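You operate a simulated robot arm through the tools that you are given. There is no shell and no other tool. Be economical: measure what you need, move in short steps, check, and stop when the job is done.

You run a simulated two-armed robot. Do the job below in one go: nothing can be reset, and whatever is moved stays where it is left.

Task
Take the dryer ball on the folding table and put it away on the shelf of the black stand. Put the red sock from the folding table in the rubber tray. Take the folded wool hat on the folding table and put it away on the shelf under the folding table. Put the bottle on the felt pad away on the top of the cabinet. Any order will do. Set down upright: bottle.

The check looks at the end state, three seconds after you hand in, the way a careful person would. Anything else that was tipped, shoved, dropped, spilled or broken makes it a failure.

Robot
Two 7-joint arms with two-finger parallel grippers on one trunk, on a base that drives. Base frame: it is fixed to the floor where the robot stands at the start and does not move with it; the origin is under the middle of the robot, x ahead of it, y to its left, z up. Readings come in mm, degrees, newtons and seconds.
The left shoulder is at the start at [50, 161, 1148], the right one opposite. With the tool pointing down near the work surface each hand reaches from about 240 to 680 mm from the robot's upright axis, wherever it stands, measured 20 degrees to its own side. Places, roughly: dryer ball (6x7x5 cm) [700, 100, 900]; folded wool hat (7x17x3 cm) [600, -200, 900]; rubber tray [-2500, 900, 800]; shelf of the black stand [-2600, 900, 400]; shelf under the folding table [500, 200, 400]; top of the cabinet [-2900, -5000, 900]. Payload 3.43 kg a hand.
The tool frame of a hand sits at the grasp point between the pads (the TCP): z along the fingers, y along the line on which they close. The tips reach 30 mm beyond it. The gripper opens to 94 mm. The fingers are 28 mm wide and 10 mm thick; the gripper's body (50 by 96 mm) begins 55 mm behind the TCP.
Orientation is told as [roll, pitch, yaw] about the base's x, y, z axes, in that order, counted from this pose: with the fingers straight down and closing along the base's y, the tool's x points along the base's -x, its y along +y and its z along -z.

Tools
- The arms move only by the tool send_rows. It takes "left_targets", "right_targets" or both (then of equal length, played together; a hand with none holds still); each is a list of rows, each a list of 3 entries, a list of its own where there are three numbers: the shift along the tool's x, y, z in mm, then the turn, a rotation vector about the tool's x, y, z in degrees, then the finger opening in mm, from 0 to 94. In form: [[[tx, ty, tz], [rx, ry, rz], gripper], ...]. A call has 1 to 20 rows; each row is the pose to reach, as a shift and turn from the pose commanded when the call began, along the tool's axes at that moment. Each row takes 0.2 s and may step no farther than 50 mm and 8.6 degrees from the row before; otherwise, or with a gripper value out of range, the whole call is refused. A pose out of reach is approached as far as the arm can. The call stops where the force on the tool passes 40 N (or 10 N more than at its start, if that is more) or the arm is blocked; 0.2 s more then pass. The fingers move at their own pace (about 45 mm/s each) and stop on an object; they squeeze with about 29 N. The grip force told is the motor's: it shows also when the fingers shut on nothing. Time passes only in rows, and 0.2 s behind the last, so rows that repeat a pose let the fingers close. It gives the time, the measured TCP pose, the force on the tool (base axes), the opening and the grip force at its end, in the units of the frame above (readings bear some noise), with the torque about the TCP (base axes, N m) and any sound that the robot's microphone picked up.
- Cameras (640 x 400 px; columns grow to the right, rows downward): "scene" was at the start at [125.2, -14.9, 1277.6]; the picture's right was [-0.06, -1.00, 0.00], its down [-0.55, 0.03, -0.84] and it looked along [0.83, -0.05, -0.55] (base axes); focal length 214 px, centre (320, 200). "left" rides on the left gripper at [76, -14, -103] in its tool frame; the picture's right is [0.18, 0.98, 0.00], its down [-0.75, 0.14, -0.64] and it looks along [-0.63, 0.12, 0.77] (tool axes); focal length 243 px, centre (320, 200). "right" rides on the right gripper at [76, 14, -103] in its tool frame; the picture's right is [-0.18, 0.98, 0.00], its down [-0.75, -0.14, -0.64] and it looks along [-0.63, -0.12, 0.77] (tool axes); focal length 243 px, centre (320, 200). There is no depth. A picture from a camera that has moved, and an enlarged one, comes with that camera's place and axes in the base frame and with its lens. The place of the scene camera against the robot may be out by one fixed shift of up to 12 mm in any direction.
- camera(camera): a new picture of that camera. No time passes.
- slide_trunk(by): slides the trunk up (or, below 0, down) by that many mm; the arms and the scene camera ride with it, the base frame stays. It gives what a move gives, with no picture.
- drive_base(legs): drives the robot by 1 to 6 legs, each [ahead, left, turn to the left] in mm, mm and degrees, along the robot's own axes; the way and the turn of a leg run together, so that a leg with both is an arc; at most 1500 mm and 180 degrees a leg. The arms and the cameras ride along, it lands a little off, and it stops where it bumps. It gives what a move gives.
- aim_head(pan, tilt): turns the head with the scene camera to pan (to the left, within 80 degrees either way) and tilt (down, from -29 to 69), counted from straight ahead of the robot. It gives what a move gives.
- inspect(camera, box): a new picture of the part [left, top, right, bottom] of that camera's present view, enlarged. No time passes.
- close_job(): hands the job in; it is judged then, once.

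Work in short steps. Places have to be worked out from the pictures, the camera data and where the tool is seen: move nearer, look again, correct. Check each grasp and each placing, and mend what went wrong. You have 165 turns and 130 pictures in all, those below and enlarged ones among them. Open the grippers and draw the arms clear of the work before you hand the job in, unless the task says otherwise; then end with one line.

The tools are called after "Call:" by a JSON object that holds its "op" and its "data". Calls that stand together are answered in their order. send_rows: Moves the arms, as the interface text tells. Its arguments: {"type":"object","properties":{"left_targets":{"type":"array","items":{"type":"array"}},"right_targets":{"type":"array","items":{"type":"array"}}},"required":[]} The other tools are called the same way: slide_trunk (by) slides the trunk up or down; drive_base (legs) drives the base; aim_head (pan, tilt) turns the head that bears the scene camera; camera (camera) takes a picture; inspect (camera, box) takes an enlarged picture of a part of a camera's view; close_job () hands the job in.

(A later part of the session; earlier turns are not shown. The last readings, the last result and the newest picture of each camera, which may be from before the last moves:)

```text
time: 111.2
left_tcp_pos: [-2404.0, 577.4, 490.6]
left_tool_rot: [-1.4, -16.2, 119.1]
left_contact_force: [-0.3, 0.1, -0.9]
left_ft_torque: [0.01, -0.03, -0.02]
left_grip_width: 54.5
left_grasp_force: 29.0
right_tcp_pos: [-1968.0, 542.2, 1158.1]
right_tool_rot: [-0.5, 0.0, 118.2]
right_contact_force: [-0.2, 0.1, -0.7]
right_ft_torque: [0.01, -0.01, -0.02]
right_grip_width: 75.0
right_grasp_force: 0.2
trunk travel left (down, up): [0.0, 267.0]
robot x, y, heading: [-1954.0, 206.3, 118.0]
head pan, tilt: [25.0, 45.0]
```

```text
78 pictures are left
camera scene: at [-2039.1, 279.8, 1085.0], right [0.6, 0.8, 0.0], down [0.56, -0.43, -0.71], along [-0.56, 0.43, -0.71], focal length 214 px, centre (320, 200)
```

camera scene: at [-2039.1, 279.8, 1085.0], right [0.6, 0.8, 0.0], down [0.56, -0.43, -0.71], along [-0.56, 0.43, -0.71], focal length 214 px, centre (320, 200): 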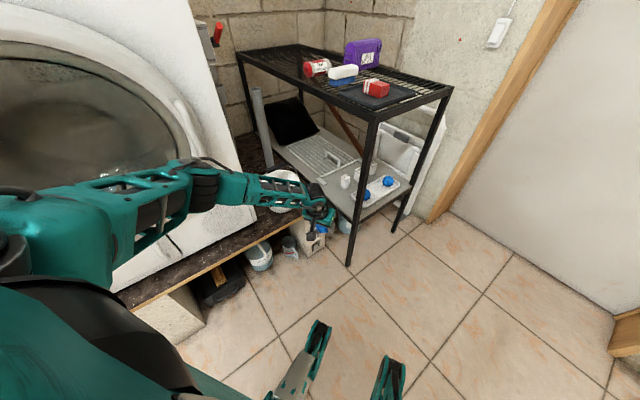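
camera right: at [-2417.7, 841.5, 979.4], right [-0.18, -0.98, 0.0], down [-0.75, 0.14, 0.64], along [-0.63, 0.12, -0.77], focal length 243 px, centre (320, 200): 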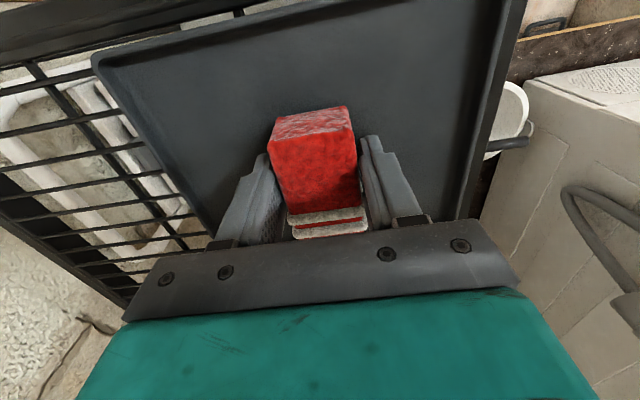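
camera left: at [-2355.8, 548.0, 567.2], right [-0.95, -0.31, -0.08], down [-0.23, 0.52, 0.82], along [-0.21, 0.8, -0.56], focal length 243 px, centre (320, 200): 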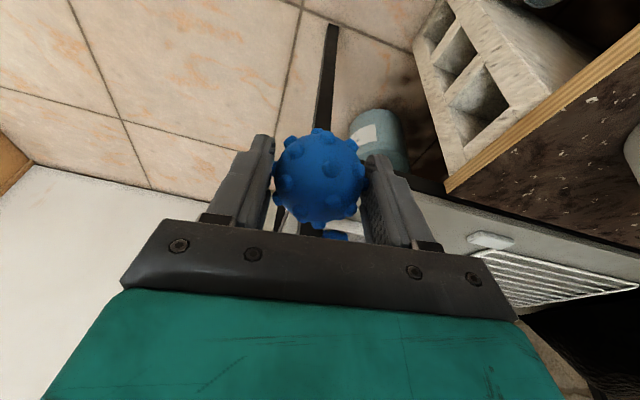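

Path is clear. Drive ahead 120, then check from both cameras.

Call:
{"op": "drive_base", "data": {"legs": [[120, -4, 0]]}}

Call:
{"op": "camera", "data": {"camera": "scene"}}

Call:
{"op": "camera", "data": {"camera": "left"}}

```text
time: 112.4
left_tcp_pos: [-2457.5, 685.4, 489.9]
left_tool_rot: [-1.5, -16.3, 119.1]
left_contact_force: [-0.1, 0.9, -0.9]
left_ft_torque: [-0.01, -0.02, 0.02]
left_grip_width: 54.3
left_grasp_force: 28.9
right_tcp_pos: [-2020.7, 650.7, 1159.5]
right_tool_rot: [-0.5, -0.1, 118.3]
right_contact_force: [0.0, -0.2, -0.2]
right_ft_torque: [0.0, 0.03, 0.0]
right_grip_width: 74.8
right_grasp_force: 0.0
trunk travel left (down, up): [0.0, 267.0]
robot x, y, heading: [-2004.1, 312.4, 117.8]
head pan, tilt: [25.0, 45.0]
```

```text
77 pictures are left
camera scene: at [-2092.1, 387.8, 1085.0], right [0.6, 0.8, 0.0], down [0.56, -0.43, -0.71], along [-0.56, 0.43, -0.71], focal length 214 px, centre (320, 200)
```

scene: 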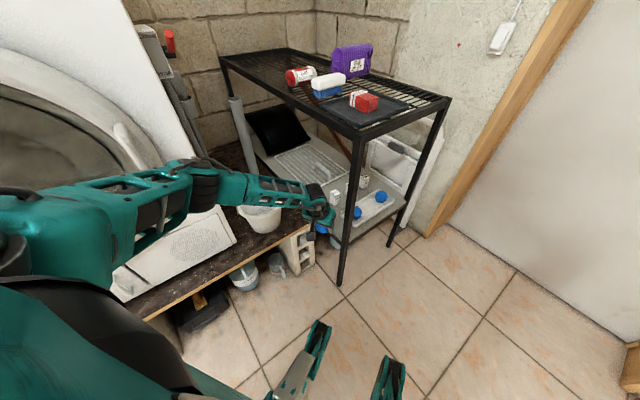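

```text
76 pictures are left
camera left: at [-2396.5, 602.8, 568.2], right [-0.78, -0.63, -0.08], down [-0.4, 0.4, 0.82], along [-0.48, 0.67, -0.56], focal length 243 px, centre (320, 200)
```

left: 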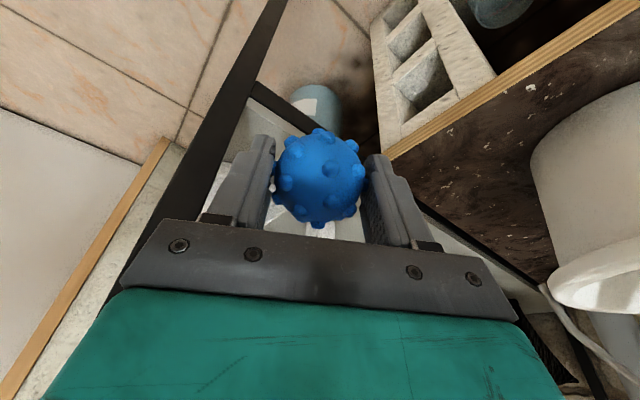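

The hand will pass the front-left leg about 10 mm away, so I shift left 14 mm first, then go ahead 90.

Call:
{"op": "drive_base", "data": {"legs": [[0, 14, 0], [85, 0, 0]]}}

Call:
{"op": "camera", "data": {"camera": "left"}}

Call:
{"op": "inspect", "data": {"camera": "scene", "box": [240, 130, 420, 250]}}

```text
time: 113.9
left_tcp_pos: [-2508.8, 753.8, 490.3]
left_tool_rot: [-1.5, -16.2, 119.1]
left_contact_force: [-0.5, -0.2, -0.5]
left_ft_torque: [-0.02, -0.01, 0.0]
left_grip_width: 54.3
left_grasp_force: 29.0
right_tcp_pos: [-2074.3, 717.6, 1159.0]
right_tool_rot: [-0.5, -0.1, 118.4]
right_contact_force: [-0.6, 0.1, 0.2]
right_ft_torque: [0.01, 0.01, -0.01]
right_grip_width: 75.1
right_grasp_force: 0.0
trunk travel left (down, up): [0.0, 267.0]
robot x, y, heading: [-2057.7, 379.3, 117.9]
head pan, tilt: [25.0, 45.0]
```

```text
75 pictures are left
camera left: at [-2448.7, 670.5, 568.2], right [-0.78, -0.63, -0.08], down [-0.4, 0.4, 0.82], along [-0.49, 0.67, -0.56], focal length 243 px, centre (320, 200)
```

left: 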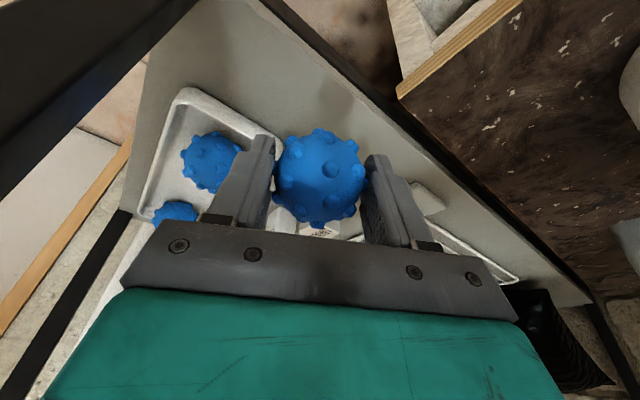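

```text
3.33 times, centred on (330, 190) of scene
camera zoom: at [-2144.1, 455.8, 1085.0], right [0.6, 0.8, 0.0], down [0.56, -0.43, -0.71], along [-0.56, 0.43, -0.71], focal length 715 px, centre (287, 233)
```

zoom: 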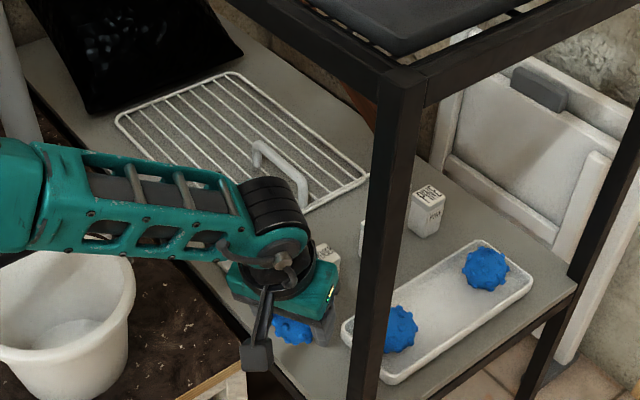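

The hand is inside over the lane. Shift 30 mm further in and lower to about 415.

Call:
{"op": "send_rows", "data": {"left_targets": [[[-13, -8, 4], [0, 0, 0], 30], [[-26, -15, 7.5], [0, 0, 0], 30], [[-19, -15, 31], [0, 0, 0], 30], [[-12, -15, 55], [0, 0, 0], 30], [[-5, -15, 79.5], [0, 0, 0], 30]]}}

Call:
{"op": "camera", "data": {"camera": "left"}}

Call:
{"op": "inspect", "data": {"camera": "scene", "box": [280, 160, 400, 250]}}

```text
time: 115.0
left_tcp_pos: [-2507.4, 786.6, 428.0]
left_tool_rot: [-1.4, -16.0, 118.8]
left_contact_force: [8.5, -13.9, 21.3]
left_ft_torque: [-0.47, -0.3, -0.48]
left_grip_width: 54.1
left_grasp_force: 28.6
right_tcp_pos: [-2073.2, 718.1, 1159.6]
right_tool_rot: [-0.5, -0.1, 118.2]
right_contact_force: [0.2, 0.0, -1.0]
right_ft_torque: [0.0, -0.05, -0.01]
right_grip_width: 74.9
right_grasp_force: 0.0
trunk travel left (down, up): [0.0, 267.0]
robot x, y, heading: [-2055.6, 380.6, 117.9]
head pan, tilt: [25.0, 45.0]
stopped in row 5 (left hand): the force on the tool passed its limit (the readings are from after the stop); the commanded pose is now the measured one
```

```text
73 pictures are left
camera left: at [-2447.8, 703.9, 508.3], right [-0.78, -0.62, -0.07], down [-0.4, 0.41, 0.82], along [-0.48, 0.67, -0.57], focal length 243 px, centre (320, 200)
```

left: 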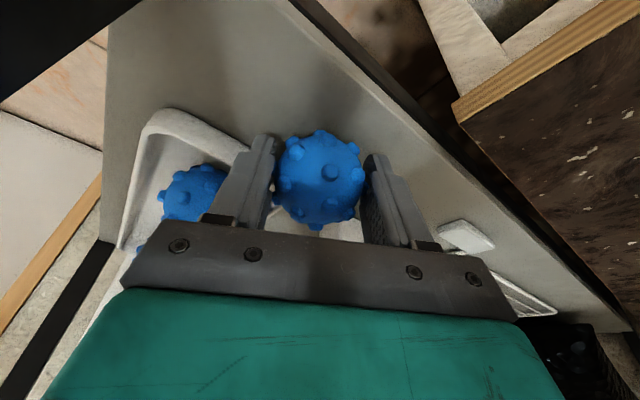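

```text
4.44 times, centred on (340, 205) of scene
camera zoom: at [-2143.0, 454.1, 1085.8], right [0.6, 0.8, 0.0], down [0.56, -0.42, -0.71], along [-0.57, 0.43, -0.71], focal length 953 px, centre (231, 178)
```

zoom: 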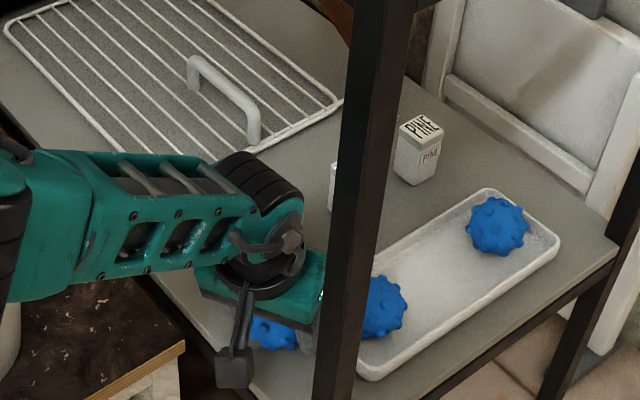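

That contact at fingertip height ≈395 is likely the dish rim. Raise, shift 56 mm deeper (past the dish's end), and look.

Call:
{"op": "send_rows", "data": {"left_targets": [[[-7, 0, -24], [0, 0, 0], 30], [[-14, 0, -48], [0, 0, 0], 30], [[-24, 26, -45], [0, 0, 0], 30], [[-33, 53, -42.5], [0, 0, 0], 30]]}}

Call:
{"op": "camera", "data": {"camera": "left"}}

Call:
{"op": "inspect", "data": {"camera": "scene", "box": [280, 160, 400, 250]}}

```text
time: 116.0
left_tcp_pos: [-2566.0, 777.3, 476.6]
left_tool_rot: [-1.5, -16.0, 118.9]
left_contact_force: [-0.4, 0.8, 0.1]
left_ft_torque: [0.01, 0.0, 0.0]
left_grip_width: 53.7
left_grasp_force: 29.1
right_tcp_pos: [-2073.2, 719.2, 1158.6]
right_tool_rot: [-0.5, -0.1, 118.2]
right_contact_force: [0.0, 0.1, 0.2]
right_ft_torque: [-0.01, 0.02, 0.0]
right_grip_width: 75.0
right_grasp_force: 0.1
trunk travel left (down, up): [0.0, 267.0]
robot x, y, heading: [-2057.3, 381.5, 117.9]
head pan, tilt: [25.0, 45.0]
```

```text
71 pictures are left
camera left: at [-2505.0, 695.5, 554.6], right [-0.78, -0.62, -0.08], down [-0.4, 0.4, 0.82], along [-0.48, 0.67, -0.57], focal length 243 px, centre (320, 200)
```

left: 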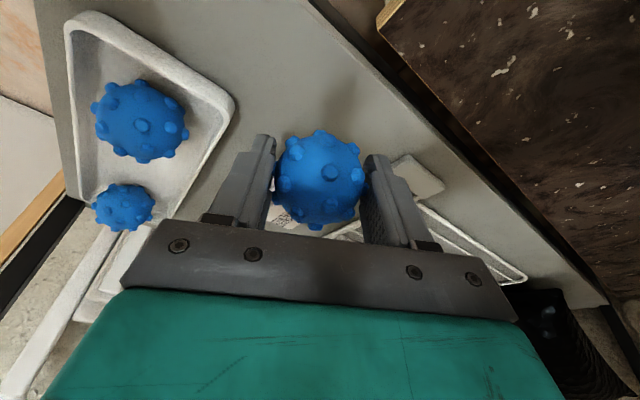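

```text
4.44 times, centred on (340, 205) of scene
camera zoom: at [-2144.2, 455.6, 1085.0], right [0.6, 0.8, 0.0], down [0.57, -0.43, -0.71], along [-0.56, 0.42, -0.71], focal length 953 px, centre (231, 178)
```

zoom: 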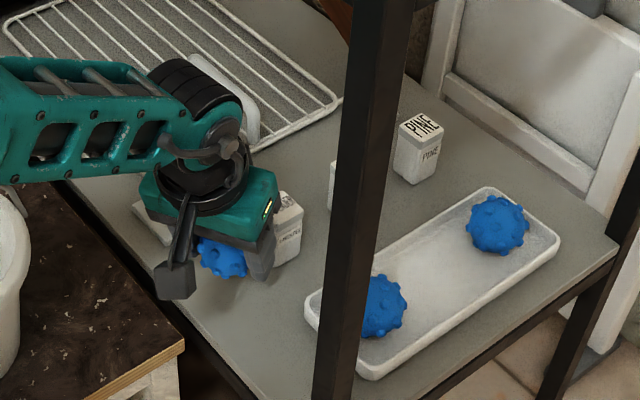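

The dish is untouched; the contact may have been the shelf itself (z≈395). Here there's room; lower gently to find the surface.

Call:
{"op": "send_rows", "data": {"left_targets": [[[6, 0, 20], [0, 0, 0], 30], [[11, 0, 40], [0, 0, 0], 30], [[12.5, 0, 44], [0, 0, 0], 30], [[13.5, 0, 48], [0, 0, 0], 30]]}}

Call:
{"op": "camera", "data": {"camera": "left"}}

Call:
{"op": "inspect", "data": {"camera": "scene", "box": [280, 160, 400, 250]}}

```text
time: 117.0
left_tcp_pos: [-2561.6, 775.5, 440.9]
left_tool_rot: [-1.4, -16.0, 118.9]
left_contact_force: [-0.3, -0.2, -1.1]
left_ft_torque: [0.01, 0.0, -0.04]
left_grip_width: 53.7
left_grasp_force: 28.7
left hand out of reach, approached as far as the arm can: row 2, 3, 4
right_tcp_pos: [-2073.9, 719.0, 1157.7]
right_tool_rot: [-0.5, 0.0, 118.2]
right_contact_force: [0.6, 1.1, -0.4]
right_ft_torque: [-0.05, 0.02, -0.01]
right_grip_width: 75.0
right_grasp_force: 0.1
trunk travel left (down, up): [0.0, 267.0]
robot x, y, heading: [-2056.0, 379.1, 117.8]
head pan, tilt: [25.0, 45.0]
```

```text
69 pictures are left
camera left: at [-2500.9, 692.8, 520.0], right [-0.78, -0.62, -0.07], down [-0.4, 0.4, 0.82], along [-0.48, 0.67, -0.56], focal length 243 px, centre (320, 200)
```

left: 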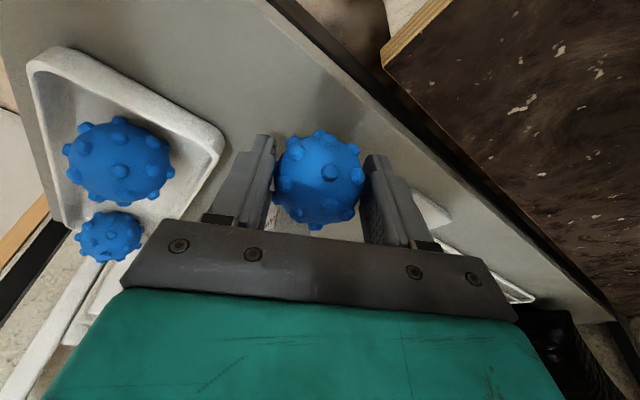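

```text
4.44 times, centred on (340, 205) of scene
camera zoom: at [-2144.2, 455.6, 1085.0], right [0.6, 0.8, 0.0], down [0.57, -0.43, -0.71], along [-0.56, 0.42, -0.71], focal length 953 px, centre (231, 178)
```

zoom: 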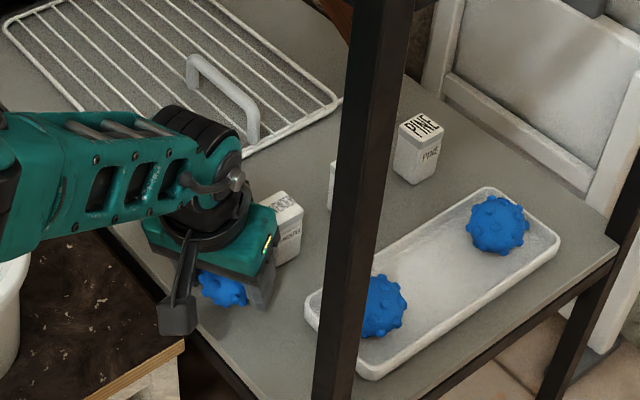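

Reach limit there. Draw the hand back 30 mm and drive the base ahead 30 to regain reach.

Call:
{"op": "send_rows", "data": {"left_targets": [[[15, 0, -4], [0, 0, 0], 30], [[29, 0, -8], [0, 0, 0], 30]]}}

Call:
{"op": "drive_base", "data": {"legs": [[30, 0, 0]]}}

Call:
{"op": "camera", "data": {"camera": "left"}}

```text
time: 117.7
left_tcp_pos: [-2546.5, 749.5, 440.7]
left_tool_rot: [-1.6, -16.0, 118.9]
left_contact_force: [-0.3, -0.1, 0.2]
left_ft_torque: [0.0, 0.02, -0.01]
left_grip_width: 53.7
left_grasp_force: 29.2
right_tcp_pos: [-2074.4, 718.1, 1157.6]
right_tool_rot: [-0.5, -0.1, 118.4]
right_contact_force: [0.2, 0.5, -0.1]
right_ft_torque: [-0.04, -0.01, 0.02]
right_grip_width: 74.9
right_grasp_force: 0.0
trunk travel left (down, up): [0.0, 267.0]
robot x, y, heading: [-2057.2, 377.8, 118.2]
head pan, tilt: [25.0, 45.0]
```

```text
time: 118.5
left_tcp_pos: [-2561.8, 775.6, 440.4]
left_tool_rot: [-1.4, -15.9, 119.0]
left_contact_force: [-0.6, 0.0, -0.9]
left_ft_torque: [-0.03, 0.0, 0.02]
left_grip_width: 53.5
left_grasp_force: 29.3
right_tcp_pos: [-2088.1, 744.8, 1158.4]
right_tool_rot: [-0.5, 0.0, 118.2]
right_contact_force: [0.5, 0.0, 0.9]
right_ft_torque: [-0.03, -0.03, 0.02]
right_grip_width: 75.2
right_grasp_force: 0.1
trunk travel left (down, up): [0.0, 267.0]
robot x, y, heading: [-2069.4, 408.6, 118.1]
head pan, tilt: [25.0, 45.0]
```

```text
67 pictures are left
camera left: at [-2500.7, 692.9, 519.2], right [-0.78, -0.62, -0.07], down [-0.4, 0.4, 0.82], along [-0.48, 0.67, -0.57], focal length 243 px, centre (320, 200)
```

left: 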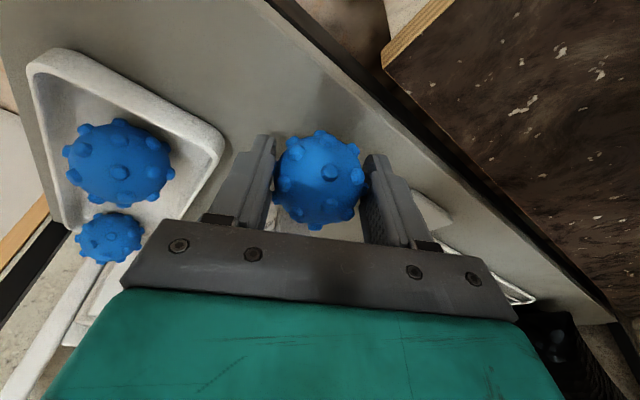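

Lower in small steps to contact.

Call:
{"op": "send_rows", "data": {"left_targets": [[[2, 0, 6], [0, 0, 0], 30], [[3, 0, 11], [0, 0, 0], 30], [[4.5, 0, 15], [0, 0, 0], 30], [[5.5, 0, 19], [0, 0, 0], 30], [[6.5, 0, 23], [0, 0, 0], 30], [[7.5, 0, 27], [0, 0, 0], 30], [[8.5, 0, 31], [0, 0, 0], 30]]}}

Call:
{"op": "camera", "data": {"camera": "left"}}

```text
time: 119.4
left_tcp_pos: [-2561.4, 777.1, 428.9]
left_tool_rot: [-1.6, -16.5, 119.2]
left_contact_force: [6.6, -11.7, 25.3]
left_ft_torque: [-0.51, -0.37, -0.04]
left_grip_width: 53.7
left_grasp_force: 28.4
right_tcp_pos: [-2086.0, 742.6, 1159.1]
right_tool_rot: [-0.3, -0.2, 118.3]
right_contact_force: [0.9, -0.5, -0.6]
right_ft_torque: [0.02, -0.01, -0.01]
right_grip_width: 74.9
right_grasp_force: 0.1
trunk travel left (down, up): [0.0, 267.0]
robot x, y, heading: [-2069.2, 407.6, 118.2]
head pan, tilt: [25.0, 45.0]
stopped in row 4 (left hand): the force on the tool passed its limit (the readings are from after the stop); the commanded pose is now the measured one
```

```text
66 pictures are left
camera left: at [-2501.7, 694.7, 507.1], right [-0.78, -0.63, -0.08], down [-0.4, 0.4, 0.82], along [-0.49, 0.67, -0.56], focal length 243 px, centre (320, 200)
```

left: 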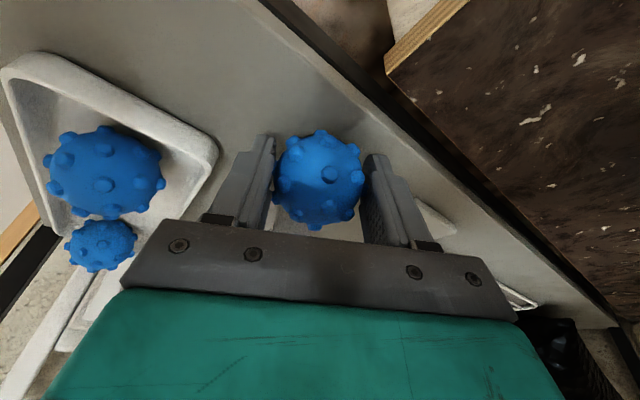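

Same height as before, so the shelf is at ≈396. Ease up 1 mm and open slowly, then look.

Call:
{"op": "send_rows", "data": {"left_targets": [[[0, 0, -1], [0, 0, 0], 52], [[0, 0, -1], [0, 0, 0], 58], [[0, 0, -1], [0, 0, 0], 64], [[0, 0, -1], [0, 0, 0], 70], [[0, 0, -1], [0, 0, 0], 74], [[0, 0, -1], [0, 0, 0], 74]]}}

Call:
{"op": "camera", "data": {"camera": "left"}}

```text
time: 120.8
left_tcp_pos: [-2562.1, 777.2, 427.5]
left_tool_rot: [-1.4, -16.2, 119.0]
left_contact_force: [-0.3, -0.3, 0.2]
left_ft_torque: [0.01, -0.02, -0.02]
left_grip_width: 74.0
left_grasp_force: 0.0
right_tcp_pos: [-2087.6, 744.3, 1159.1]
right_tool_rot: [-0.5, 0.1, 118.2]
right_contact_force: [-0.2, -0.3, -0.2]
right_ft_torque: [0.01, 0.02, 0.02]
right_grip_width: 74.8
right_grasp_force: 0.2
trunk travel left (down, up): [0.0, 267.0]
robot x, y, heading: [-2069.3, 403.2, 118.2]
head pan, tilt: [25.0, 45.0]
```

```text
65 pictures are left
camera left: at [-2501.6, 694.0, 504.9], right [-0.78, -0.63, -0.08], down [-0.4, 0.4, 0.82], along [-0.48, 0.67, -0.56], focal length 243 px, centre (320, 200)
```

left: 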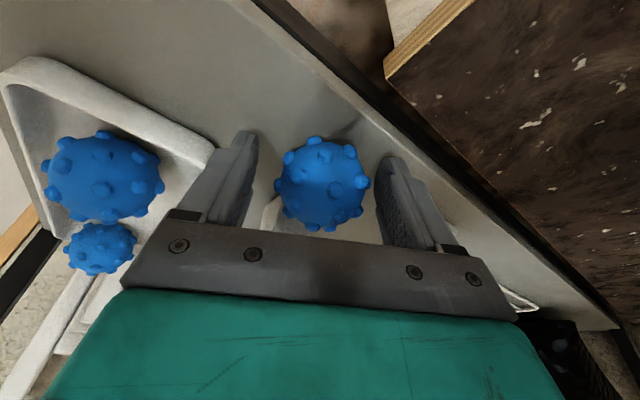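

The ball rests on the shelf. Withdraw along the tool axis.

Call:
{"op": "send_rows", "data": {"left_targets": [[[0, 0, -15], [0, 0, 0], 74], [[0, 0, -35], [0, 0, 0], 74], [[5, 0, -60], [0, 0, 0], 74], [[10, 0, -90], [0, 0, 0], 74]]}}

Call:
{"op": "camera", "data": {"camera": "left"}}

```text
time: 121.8
left_tcp_pos: [-2547.3, 746.7, 508.4]
left_tool_rot: [-1.5, -16.2, 118.9]
left_contact_force: [-0.1, -0.9, 0.0]
left_ft_torque: [0.0, 0.02, -0.01]
left_grip_width: 73.7
left_grasp_force: 0.1
right_tcp_pos: [-2088.8, 744.8, 1158.9]
right_tool_rot: [-0.5, 0.0, 118.2]
right_contact_force: [-0.5, 0.0, 0.7]
right_ft_torque: [0.03, 0.01, 0.03]
right_grip_width: 75.1
right_grasp_force: 0.1
trunk travel left (down, up): [0.0, 267.0]
robot x, y, heading: [-2072.2, 408.5, 117.9]
head pan, tilt: [25.0, 45.0]
```

```text
64 pictures are left
camera left: at [-2486.7, 663.2, 587.7], right [-0.78, -0.63, -0.08], down [-0.4, 0.4, 0.82], along [-0.48, 0.67, -0.56], focal length 243 px, centre (320, 200)
```

left: 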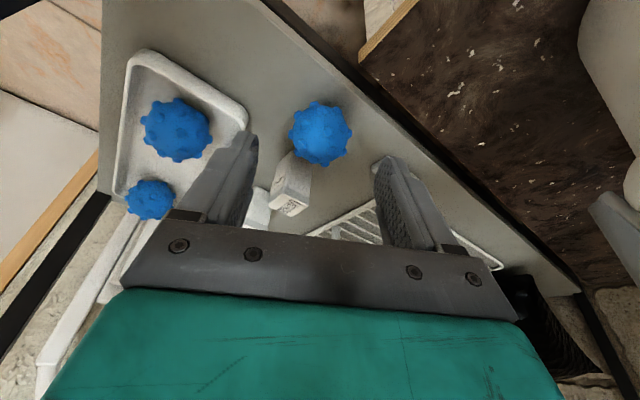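

Ball is placed well. Back straight out, then raise the left arm.

Call:
{"op": "drive_base", "data": {"legs": [[-300, 0, 0]]}}

Call:
{"op": "send_rows", "data": {"left_targets": [[[0, 0, -45], [0, 1.5, 0], 74], [[0, 0, -90], [0, 3, 0], 74], [[0, 0, -135], [0, 4.5, 0], 74], [[0, 0, -180], [0, 6, 0], 74], [[0, 0, -225], [0, 7.5, 0], 74], [[0, 0, -270], [0, 9, 0], 74], [[0, 0, -315], [0, 11, 0], 74], [[0, 0, -360], [0, 13, 0], 74], [[0, 0, -400], [0, 16, 0], 74]]}}

Call:
{"op": "slide_trunk", "data": {"by": 175}}

Call:
{"op": "camera", "data": {"camera": "scene"}}

```text
time: 123.9
left_tcp_pos: [-2405.8, 476.0, 509.5]
left_tool_rot: [-1.4, -16.2, 119.4]
left_contact_force: [0.6, 0.0, 0.1]
left_ft_torque: [0.03, -0.01, 0.01]
left_grip_width: 74.0
left_grasp_force: 0.1
right_tcp_pos: [-1944.9, 476.7, 1157.8]
right_tool_rot: [-0.5, 0.1, 118.6]
right_contact_force: [0.2, 0.2, -0.3]
right_ft_torque: [0.02, 0.0, -0.01]
right_grip_width: 74.9
right_grasp_force: 0.1
trunk travel left (down, up): [0.0, 267.0]
robot x, y, heading: [-1926.5, 138.7, 118.4]
head pan, tilt: [25.0, 45.0]
```

```text
time: 125.9
left_tcp_pos: [-2359.9, 373.0, 893.7]
left_tool_rot: [-1.5, -0.1, 119.0]
left_contact_force: [0.3, 0.1, 0.9]
left_ft_torque: [0.01, 0.0, 0.01]
left_grip_width: 74.2
left_grasp_force: 0.1
right_tcp_pos: [-1944.7, 477.1, 1159.5]
right_tool_rot: [-0.5, 0.0, 118.7]
right_contact_force: [-0.7, -0.3, -0.2]
right_ft_torque: [0.02, 0.01, 0.0]
right_grip_width: 75.1
right_grasp_force: 0.0
trunk travel left (down, up): [0.0, 267.0]
robot x, y, heading: [-1927.8, 136.6, 118.0]
head pan, tilt: [25.0, 45.0]
```

```text
time: 127.9
left_tcp_pos: [-2360.4, 373.5, 1069.1]
left_tool_rot: [-1.5, 0.0, 118.9]
left_contact_force: [0.0, -0.1, 0.2]
left_ft_torque: [0.0, 0.02, 0.01]
left_grip_width: 74.2
left_grasp_force: 0.0
right_tcp_pos: [-1946.7, 476.3, 1333.3]
right_tool_rot: [-0.5, 0.1, 118.6]
right_contact_force: [0.7, 0.6, 0.2]
right_ft_torque: [0.01, 0.0, 0.02]
right_grip_width: 74.9
right_grasp_force: 0.0
trunk travel left (down, up): [-175.0, 92.0]
robot x, y, heading: [-1924.3, 135.6, 118.3]
head pan, tilt: [25.0, 45.0]
```

```text
63 pictures are left
camera scene: at [-2014.5, 212.6, 1260.0], right [0.6, 0.8, 0.0], down [0.57, -0.42, -0.71], along [-0.57, 0.42, -0.71], focal length 214 px, centre (320, 200)
```

scene: 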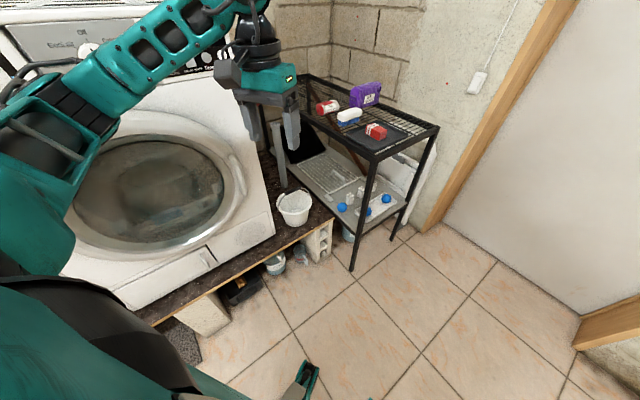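

Everything stands as intended. Lower the right hand to carrying height, then turn and drive back to the folding table.

Call:
{"op": "send_rows", "data": {"left_targets": [[[10, 0, -10], [0, 0, 0], 94], [[20, 0, -20], [0, 0, 0], 94], [[30, 0, -30], [0, 0, 0], 94], [[40, 0, -40], [0, 0, 0], 94], [[50, 0, -50], [0, 0, 0], 94]], "right_targets": [[[0, 0, 35], [0, 0, 0], 94], [[0, 0, 70], [0, 0, 0], 94], [[0, 0, 105], [0, 0, 0], 94], [[0, 0, 140], [0, 0, 0], 94], [[0, 0, 175], [0, 0, 0], 94]]}}

Call:
{"op": "drive_base", "data": {"legs": [[0, 0, -118.3], [0, -180, 0], [1500, 0, 0], [180, 0, 0]]}}

Call:
{"op": "aim_head", "data": {"pan": -10, "tilt": 28}}

Call:
{"op": "camera", "data": {"camera": "scene"}}

```text
time: 129.1
left_tcp_pos: [-2338.2, 328.7, 1118.6]
left_tool_rot: [-1.3, -0.1, 118.8]
left_contact_force: [-0.5, 0.7, 0.2]
left_ft_torque: [0.0, 0.01, -0.02]
left_grip_width: 94.0
left_grasp_force: 0.0
right_tcp_pos: [-1943.2, 474.8, 1159.7]
right_tool_rot: [-0.5, -0.1, 118.6]
right_contact_force: [0.0, -0.5, 0.8]
right_ft_torque: [0.01, -0.01, 0.02]
right_grip_width: 94.0
right_grasp_force: 0.0
trunk travel left (down, up): [-175.0, 92.0]
robot x, y, heading: [-1927.4, 140.7, 118.6]
head pan, tilt: [25.0, 45.0]
```

```text
time: 143.7
left_tcp_pos: [119.7, 251.2, 1117.4]
left_tool_rot: [-1.3, -0.2, 1.7]
left_contact_force: [1.0, -0.1, -0.6]
left_ft_torque: [-0.03, -0.01, -0.01]
left_grip_width: 93.8
left_grasp_force: 0.1
right_tcp_pos: [68.4, -164.7, 1159.5]
right_tool_rot: [-0.4, 0.0, 1.3]
right_contact_force: [0.3, -0.1, -0.2]
right_ft_torque: [0.0, 0.04, 0.05]
right_grip_width: 93.9
right_grasp_force: 0.0
trunk travel left (down, up): [-175.0, 92.0]
robot x, y, heading: [-239.8, -24.7, 1.0]
head pan, tilt: [25.0, 45.0]
```

```text
time: 144.7
left_tcp_pos: [119.4, 252.2, 1118.6]
left_tool_rot: [-1.4, -0.2, 1.6]
left_contact_force: [0.3, -0.4, -1.3]
left_ft_torque: [0.02, 0.01, 0.01]
left_grip_width: 94.0
left_grasp_force: 0.0
right_tcp_pos: [69.3, -164.7, 1160.4]
right_tool_rot: [-0.5, 0.0, 1.1]
right_contact_force: [-0.1, 0.1, -0.8]
right_ft_torque: [-0.01, -0.03, 0.02]
right_grip_width: 94.0
right_grasp_force: 0.0
trunk travel left (down, up): [-175.0, 92.0]
robot x, y, heading: [-237.3, -26.7, 1.0]
head pan, tilt: [-10.0, 28.0]
```

```text
62 pictures are left
camera scene: at [-112.9, -48.5, 1285.8], right [-0.16, -0.99, 0.0], down [-0.46, 0.07, -0.88], along [0.87, -0.14, -0.47], focal length 214 px, centre (320, 200)
```

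scene: 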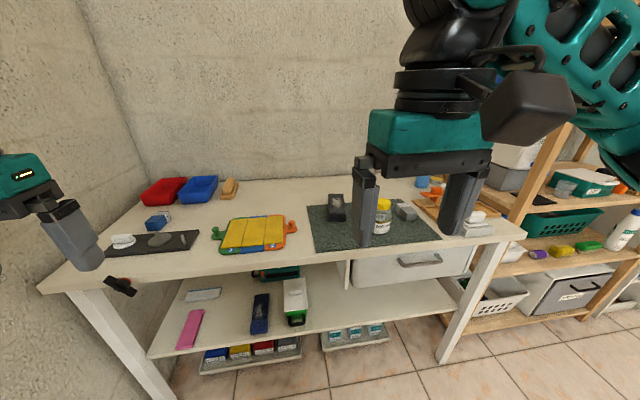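

Call:
{"op": "inspect", "data": {"camera": "scene", "box": [140, 240, 460, 380]}}

```text
2.00 times, centred on (300, 310) of scene
camera zoom: at [-112.9, -48.5, 1285.8], right [-0.16, -0.99, 0.0], down [-0.46, 0.07, -0.88], along [0.87, -0.14, -0.47], focal length 429 px, centre (360, -20)
```

zoom: 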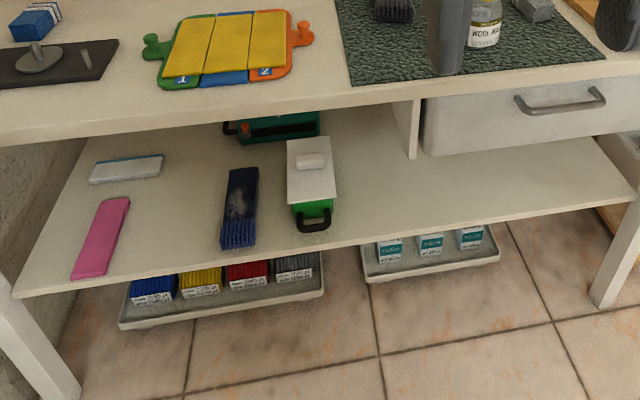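

The shelf under the table has a free gap at y≈145–330 beside the blue hat, with surface near z≈455. I'll go to a station at y≈-250 and take the hat with the left hand (tilted 25°).

Call:
{"op": "drive_base", "data": {"legs": [[240, -215, -1]]}}

Call:
{"op": "camera", "data": {"camera": "left"}}

Call:
{"op": "camera", "data": {"camera": "scene"}}

```text
time: 146.8
left_tcp_pos: [362.8, 34.6, 1117.7]
left_tool_rot: [-1.3, -0.2, 0.6]
left_contact_force: [0.0, -0.1, 0.7]
left_ft_torque: [0.02, -0.03, -0.01]
left_grip_width: 94.1
left_grasp_force: 0.0
right_tcp_pos: [303.8, -380.3, 1159.7]
right_tool_rot: [-0.5, 0.0, 0.3]
right_contact_force: [-0.1, 0.7, 0.5]
right_ft_torque: [0.01, 0.01, 0.01]
right_grip_width: 94.0
right_grasp_force: 0.2
trunk travel left (down, up): [-175.0, 92.0]
robot x, y, heading: [0.7, -231.6, 0.0]
head pan, tilt: [-10.0, 28.0]
```

```text
60 pictures are left
camera left: at [287.2, 23.7, 1221.8], right [-0.19, 0.98, -0.03], down [0.75, 0.16, 0.64], along [0.63, 0.11, -0.77], focal length 243 px, centre (320, 200)
```

left: 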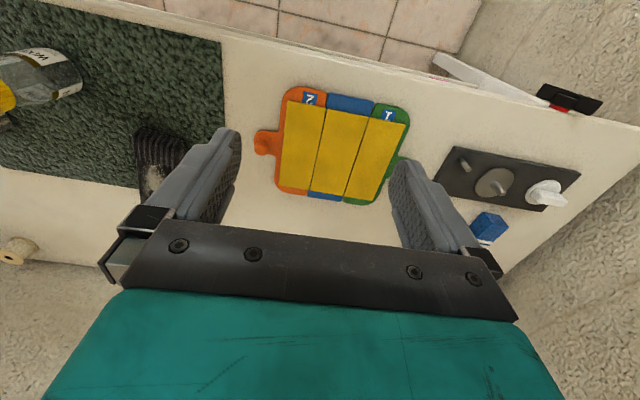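

```text
59 pictures are left
camera scene: at [125.4, -260.6, 1285.8], right [-0.17, -0.98, 0.0], down [-0.46, 0.08, -0.88], along [0.87, -0.15, -0.47], focal length 214 px, centre (320, 200)
```

scene: 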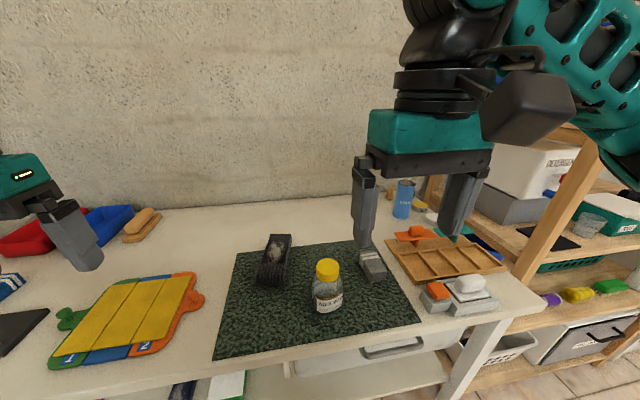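

The hat runs from about [505,-211] to [647,-239] (yaw ≈ -11°). Move the left hand above its near half with matching yaw.

Call:
{"op": "send_rows", "data": {"left_targets": [[[-20, -31, 16], [0, 0, 1.5], 94], [[-40, -62, 32], [0, 0, 3], 94], [[-60, -93, 48], [0, 0, 4.5], 94], [[-80, -124, 64], [0, 0, 6], 94], [[-100, -156, 80], [0, 0, 7.5], 94], [[-121, -187, 96], [0, 0, 9], 94], [[-144, -219, 112], [0, 0, 10.5], 94], [[-167, -250, 128], [0, 0, 11.6], 94]]}}

Call:
{"op": "send_rows", "data": {"left_targets": [[[0, 0, 0], [0, -8, 0], 94], [[0, 0, 0], [0, -16, 0], 94], [[0, 0, 0], [0, -25, 0], 94]]}}

Call:
{"op": "camera", "data": {"camera": "left"}}

```text
time: 148.6
left_tcp_pos: [532.6, -213.8, 996.6]
left_tool_rot: [-1.3, -0.4, -11.2]
left_contact_force: [-0.4, 0.3, 0.1]
left_ft_torque: [-0.01, -0.01, 0.03]
left_grip_width: 93.8
left_grasp_force: 0.0
right_tcp_pos: [305.0, -380.0, 1159.0]
right_tool_rot: [-0.4, 0.0, 0.3]
right_contact_force: [0.2, -0.3, 0.8]
right_ft_torque: [0.01, 0.0, -0.01]
right_grip_width: 93.6
right_grasp_force: 0.0
trunk travel left (down, up): [-175.0, 92.0]
robot x, y, heading: [-0.2, -233.8, -0.1]
head pan, tilt: [-10.0, 28.0]
```

```text
refused: row 3 steps farther than a row can; nothing moved
```

```text
58 pictures are left
camera left: at [455.4, -210.2, 1099.3], right [0.01, 1.0, -0.02], down [0.76, 0.01, 0.65], along [0.65, -0.02, -0.76], focal length 243 px, centre (320, 200)
```

left: 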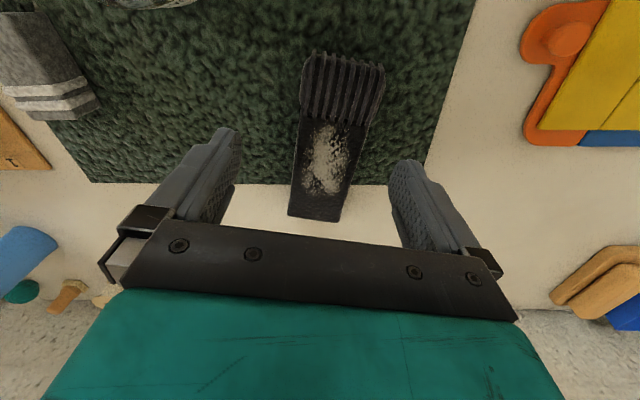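

Wrist view puts the hat's centre at [577,-207], yaw ≈ -8°. Tilt the hand 24° (and trim yaw).

Call:
{"op": "send_rows", "data": {"left_targets": [[[0, 0, 0], [0, -8, -1], 94], [[0, 0, 0], [0, -16, -2], 94], [[0, 0, 0], [0, -24, -3], 94]]}}

Call:
{"op": "camera", "data": {"camera": "left"}}

```text
time: 149.4
left_tcp_pos: [532.7, -214.3, 995.7]
left_tool_rot: [-2.3, -24.5, -7.3]
left_contact_force: [0.1, -0.6, -0.4]
left_ft_torque: [-0.01, 0.01, -0.01]
left_grip_width: 93.9
left_grasp_force: 0.1
right_tcp_pos: [304.1, -379.6, 1159.2]
right_tool_rot: [-0.5, 0.0, 0.4]
right_contact_force: [-0.5, 0.4, 0.2]
right_ft_torque: [-0.02, 0.02, 0.02]
right_grip_width: 93.9
right_grasp_force: 0.1
trunk travel left (down, up): [-175.0, 92.0]
robot x, y, heading: [0.4, -235.3, 0.2]
head pan, tilt: [-10.0, 28.0]
```

```text
57 pictures are left
camera left: at [420.7, -210.5, 1059.9], right [-0.03, 0.99, -0.11], down [0.44, 0.11, 0.89], along [0.9, -0.02, -0.44], focal length 243 px, centre (320, 200)
```

left: 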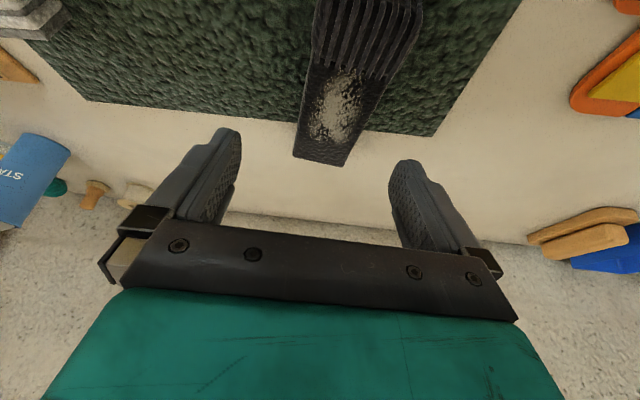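

Descend along the corrected line to about z=903.

Call:
{"op": "send_rows", "data": {"left_targets": [[[4, 12, 25], [0, 0, 0], 94], [[14, 14, 50], [0, 0, 0], 94], [[24, 15, 75], [0, 0, 0], 94], [[31, 16, 88], [0, 0, 0], 94]]}}

Call:
{"op": "camera", "data": {"camera": "left"}}

```text
time: 150.4
left_tcp_pos: [541.4, -204.2, 903.3]
left_tool_rot: [-2.2, -24.4, -7.2]
left_contact_force: [-0.4, -0.6, -0.4]
left_ft_torque: [-0.01, 0.0, 0.03]
left_grip_width: 94.4
left_grasp_force: 0.0
right_tcp_pos: [304.0, -380.8, 1160.3]
right_tool_rot: [-0.5, 0.0, 0.3]
right_contact_force: [0.3, -1.1, 0.0]
right_ft_torque: [0.02, 0.0, -0.04]
right_grip_width: 93.9
right_grasp_force: 0.0
trunk travel left (down, up): [-175.0, 92.0]
robot x, y, heading: [-1.6, -233.9, -0.0]
head pan, tilt: [-10.0, 28.0]
```

```text
56 pictures are left
camera left: at [429.5, -200.2, 966.5], right [-0.03, 0.99, -0.11], down [0.44, 0.11, 0.89], along [0.9, -0.02, -0.44], focal length 243 px, centre (320, 200)
```

left: 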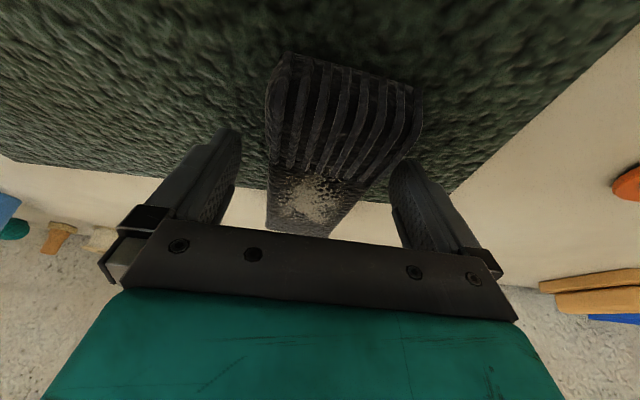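

Hat is between the fingers; close and lift a bit.

Call:
{"op": "send_rows", "data": {"left_targets": [[[0, 0, 1], [0, 0, 0], 80], [[0, 0, 1], [0, 0, 0], 45], [[0, 0, 1], [0, 0, 0], 45], [[0, 0, 1], [0, 0, 0], 45], [[0, 0, 1], [0, 0, 0], 45], [[-8, 0, -18], [0, 0, 0], 45], [[-24, 0, -52], [0, 0, 0], 45]]}}

Call:
{"op": "camera", "data": {"camera": "left"}}

Call:
{"op": "inspect", "data": {"camera": "scene", "box": [200, 180, 440, 330]}}

```text
time: 152.0
left_tcp_pos: [541.4, -202.4, 960.0]
left_tool_rot: [-2.2, -24.3, -7.1]
left_contact_force: [-0.6, 0.4, -1.8]
left_ft_torque: [-0.02, 0.01, -0.01]
left_grip_width: 64.8
left_grasp_force: 28.9
right_tcp_pos: [304.6, -379.9, 1160.8]
right_tool_rot: [-0.4, 0.0, 0.3]
right_contact_force: [-0.1, -0.1, 0.5]
right_ft_torque: [-0.01, 0.02, -0.01]
right_grip_width: 94.1
right_grasp_force: 0.0
trunk travel left (down, up): [-175.0, 92.0]
robot x, y, heading: [-2.6, -233.1, -0.1]
head pan, tilt: [-10.0, 28.0]
```

```text
55 pictures are left
camera left: at [429.9, -197.7, 1023.1], right [-0.03, 0.99, -0.11], down [0.44, 0.11, 0.89], along [0.9, -0.02, -0.44], focal length 243 px, centre (320, 200)
```

left: 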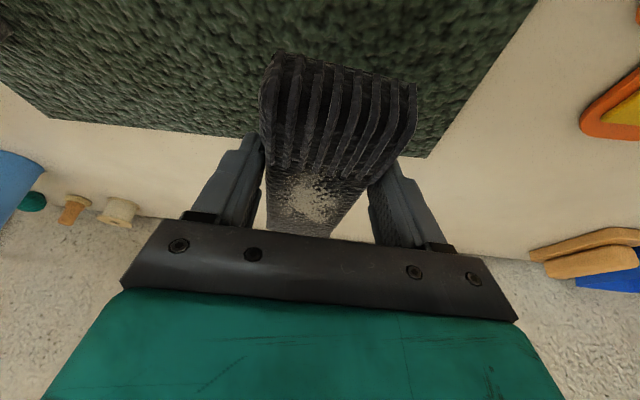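

```text
2.67 times, centred on (320, 255) of scene
camera zoom: at [124.9, -260.4, 1285.8], right [-0.17, -0.98, 0.0], down [-0.46, 0.08, -0.88], along [0.87, -0.15, -0.47], focal length 572 px, centre (320, 53)
```

zoom: 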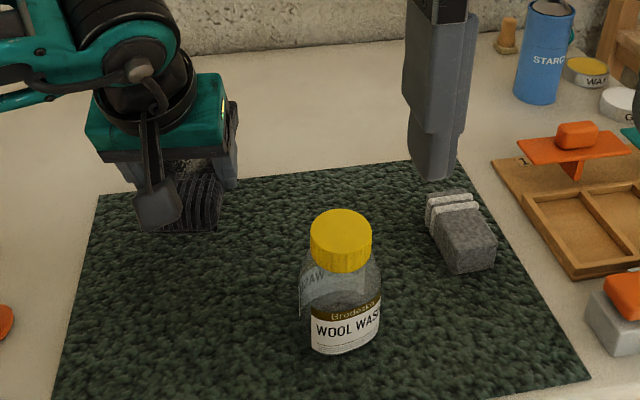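

Hat held firmly. Lift, draw back to the left arm's own side, squaring the yaw; then back off from the table and lower the trunk.

Call:
{"op": "send_rows", "data": {"left_targets": [[[0, 0, -40], [0, 0, 0], 45], [[16, 27, -53], [-0.6, 0, -1.3], 45], [[33, 54, -66], [-1.2, 0, -2.6], 45], [[50, 80, -78], [-1.8, 0, -3.9], 45], [[66, 107, -91], [-2.4, 0, -5.2], 45], [[82.5, 134, -104], [-2.9, 0, -6.4], 45]]}}

Call:
{"op": "drive_base", "data": {"legs": [[-450, 0, 0], [0, 280, 0]]}}

Call:
{"op": "slide_trunk", "data": {"by": -175}}

```text
time: 153.4
left_tcp_pos: [445.6, -50.5, 1015.3]
left_tool_rot: [-2.2, -24.2, -0.2]
left_contact_force: [-0.6, 0.0, -0.9]
left_ft_torque: [-0.01, 0.06, -0.02]
left_grip_width: 64.9
left_grasp_force: 29.0
right_tcp_pos: [303.9, -379.8, 1159.9]
right_tool_rot: [-0.5, 0.0, 0.3]
right_contact_force: [0.1, -0.8, 0.1]
right_ft_torque: [0.0, 0.01, -0.01]
right_grip_width: 94.0
right_grasp_force: 0.0
trunk travel left (down, up): [-175.0, 92.0]
robot x, y, heading: [0.7, -235.8, -0.0]
head pan, tilt: [-10.0, 28.0]
```

```text
time: 157.7
left_tcp_pos: [-6.4, 228.2, 1014.8]
left_tool_rot: [-2.2, -24.1, 0.0]
left_contact_force: [0.5, 0.7, -1.2]
left_ft_torque: [0.0, 0.06, 0.02]
left_grip_width: 64.7
left_grasp_force: 29.4
right_tcp_pos: [-148.3, -102.2, 1160.5]
right_tool_rot: [-0.5, -0.1, 0.3]
right_contact_force: [-0.9, 0.9, 0.1]
right_ft_torque: [-0.03, 0.01, 0.03]
right_grip_width: 94.2
right_grasp_force: 0.1
trunk travel left (down, up): [-175.0, 92.0]
robot x, y, heading: [-458.0, 41.5, -0.1]
head pan, tilt: [-10.0, 28.0]
```

```text
time: 159.7
left_tcp_pos: [-5.9, 226.7, 841.4]
left_tool_rot: [-2.2, -24.3, -0.1]
left_contact_force: [-0.1, -0.1, -1.0]
left_ft_torque: [0.0, 0.06, 0.0]
left_grip_width: 64.4
left_grasp_force: 29.6
right_tcp_pos: [-148.6, -101.1, 984.0]
right_tool_rot: [-0.5, 0.0, 0.4]
right_contact_force: [-0.2, 0.5, -0.6]
right_ft_torque: [-0.01, -0.01, 0.0]
right_grip_width: 93.9
right_grasp_force: 0.1
trunk travel left (down, up): [0.0, 267.0]
robot x, y, heading: [-449.6, 44.8, 0.1]
head pan, tilt: [-10.0, 28.0]
```

Lower the left hand to about z=540, out in front of the table.

Call:
{"op": "send_rows", "data": {"left_targets": [[[10, 2, 43], [0, 0, 0], 45], [[19, 3, 85], [0, 0, 0], 45], [[29, 5, 128], [0, 0, 0], 45], [[39, 7, 170], [0, 0, 0], 45], [[48, 9, 213], [0, 0, 0], 45], [[58, 10, 255], [0, 0, 0], 45], [[68, 12, 298], [0, 0, 0], 45]]}}

Call:
{"op": "aim_head", "data": {"pan": 5, "tilt": 35}}

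Call:
{"op": "camera", "data": {"camera": "scene"}}

```text
time: 161.2
left_tcp_pos: [52.8, 228.5, 542.0]
left_tool_rot: [-2.2, -24.2, -0.2]
left_contact_force: [-0.8, 0.4, -0.2]
left_ft_torque: [-0.02, 0.05, 0.02]
left_grip_width: 64.6
left_grasp_force: 29.7
right_tcp_pos: [-148.4, -101.7, 984.6]
right_tool_rot: [-0.5, 0.0, 0.3]
right_contact_force: [0.1, -1.0, 0.0]
right_ft_torque: [0.02, 0.02, -0.02]
right_grip_width: 93.9
right_grasp_force: 0.0
trunk travel left (down, up): [0.0, 267.0]
robot x, y, heading: [-453.6, 45.1, 0.2]
head pan, tilt: [-10.0, 28.0]
```

```text
time: 162.0
left_tcp_pos: [52.4, 227.0, 542.1]
left_tool_rot: [-2.2, -24.2, -0.1]
left_contact_force: [-0.1, -0.2, -0.8]
left_ft_torque: [0.01, 0.02, 0.04]
left_grip_width: 64.6
left_grasp_force: 29.1
right_tcp_pos: [-147.4, -100.9, 984.5]
right_tool_rot: [-0.5, 0.0, 0.2]
right_contact_force: [-0.2, 0.2, -0.6]
right_ft_torque: [-0.04, 0.0, 0.01]
right_grip_width: 94.0
right_grasp_force: 0.0
trunk travel left (down, up): [0.0, 267.0]
robot x, y, heading: [-454.7, 46.3, 0.2]
head pan, tilt: [5.0, 35.0]
```

```text
53 pictures are left
camera scene: at [-329.7, 40.7, 1099.9], right [0.09, -1.0, 0.0], down [-0.57, -0.05, -0.82], along [0.82, 0.07, -0.57], focal length 214 px, centre (320, 200)
```

scene: 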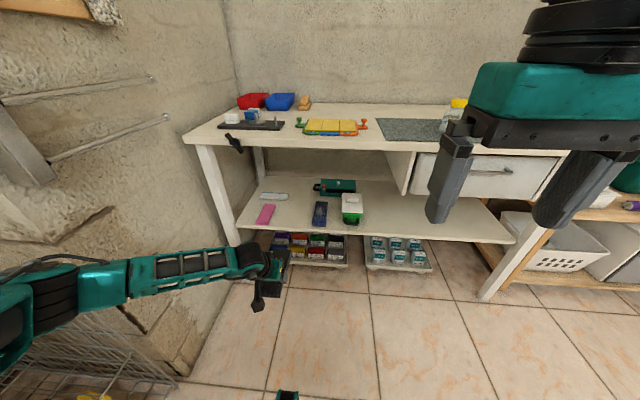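

Call:
{"op": "inspect", "data": {"camera": "scene", "box": [220, 140, 400, 270]}}

Call:
{"op": "camera", "data": {"camera": "left"}}

```text
3.08 times, centred on (310, 205) of scene
camera zoom: at [-329.7, 40.7, 1099.9], right [0.09, -1.0, 0.0], down [-0.57, -0.05, -0.82], along [0.82, 0.07, -0.57], focal length 660 px, centre (351, 185)
```

zoom: 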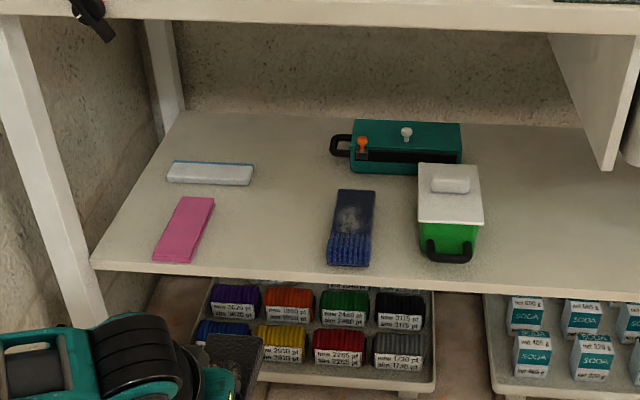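

```text
51 pictures are left
camera left: at [-58.1, 218.4, 606.3], right [-0.15, 0.98, -0.11], down [0.43, 0.16, 0.89], along [0.89, 0.09, -0.45], focal length 243 px, centre (320, 200)
```

left: 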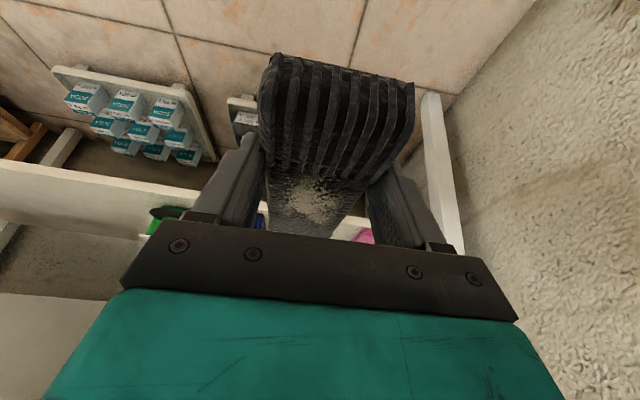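

Two views put the shelf at z≈410, front edge x≈399, and the free gap at y≈150–360. Drive ahead 370 and 28 left, then check.

Call:
{"op": "drive_base", "data": {"legs": [[0, 28, 0], [360, 0, 0]]}}

Call:
{"op": "aim_head", "data": {"pan": 15, "tilt": 55}}

Call:
{"op": "camera", "data": {"camera": "scene"}}

Call:
{"op": "camera", "data": {"camera": "left"}}

```text
time: 164.8
left_tcp_pos: [412.5, 258.3, 541.8]
left_tool_rot: [-2.2, -24.2, 0.0]
left_contact_force: [-0.7, 0.3, 0.0]
left_ft_torque: [0.01, 0.04, 0.0]
left_grip_width: 64.8
left_grasp_force: 29.2
right_tcp_pos: [211.8, -71.9, 984.1]
right_tool_rot: [-0.5, 0.1, 0.5]
right_contact_force: [0.1, 0.9, 0.3]
right_ft_torque: [-0.02, -0.01, -0.01]
right_grip_width: 94.2
right_grasp_force: 0.0
trunk travel left (down, up): [0.0, 267.0]
robot x, y, heading: [-95.0, 72.6, -0.0]
head pan, tilt: [5.0, 35.0]
```

```text
time: 165.6
left_tcp_pos: [412.1, 257.2, 542.1]
left_tool_rot: [-2.3, -24.0, 0.1]
left_contact_force: [0.4, 1.0, -2.5]
left_ft_torque: [-0.02, 0.03, 0.0]
left_grip_width: 64.6
left_grasp_force: 29.2
right_tcp_pos: [211.3, -72.9, 984.4]
right_tool_rot: [-0.5, 0.1, 0.5]
right_contact_force: [0.3, -0.3, 0.3]
right_ft_torque: [-0.02, -0.03, -0.01]
right_grip_width: 93.9
right_grasp_force: 0.1
trunk travel left (down, up): [0.0, 267.0]
robot x, y, heading: [-93.1, 67.8, -0.0]
head pan, tilt: [15.0, 55.0]
```

```text
50 pictures are left
camera scene: at [11.9, 81.1, 1071.7], right [0.26, -0.97, 0.0], down [-0.79, -0.21, -0.57], along [0.55, 0.15, -0.82], focal length 214 px, centre (320, 200)
```

scene: 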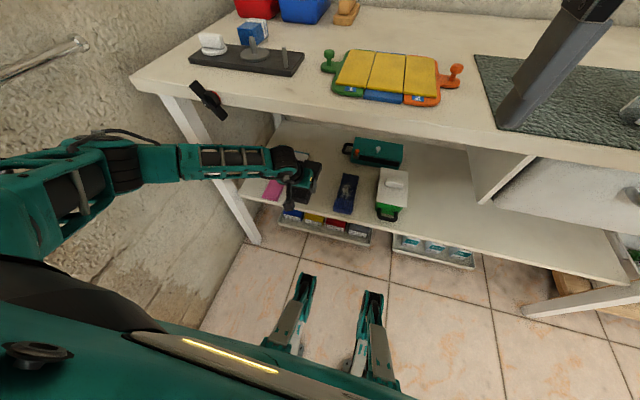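

```text
49 pictures are left
camera left: at [301.1, 248.4, 605.9], right [-0.15, 0.98, -0.11], down [0.43, 0.17, 0.89], along [0.89, 0.09, -0.45], focal length 243 px, centre (320, 200)
```

left: 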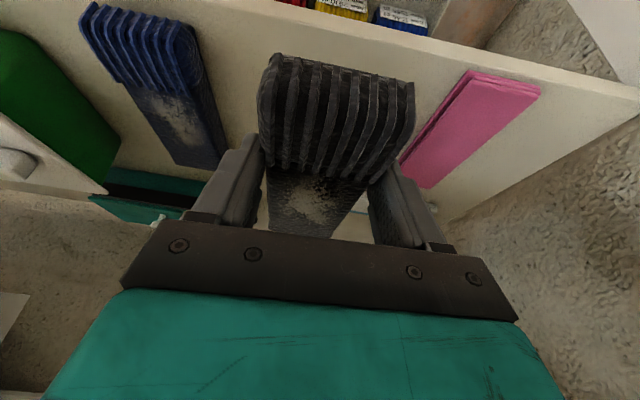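

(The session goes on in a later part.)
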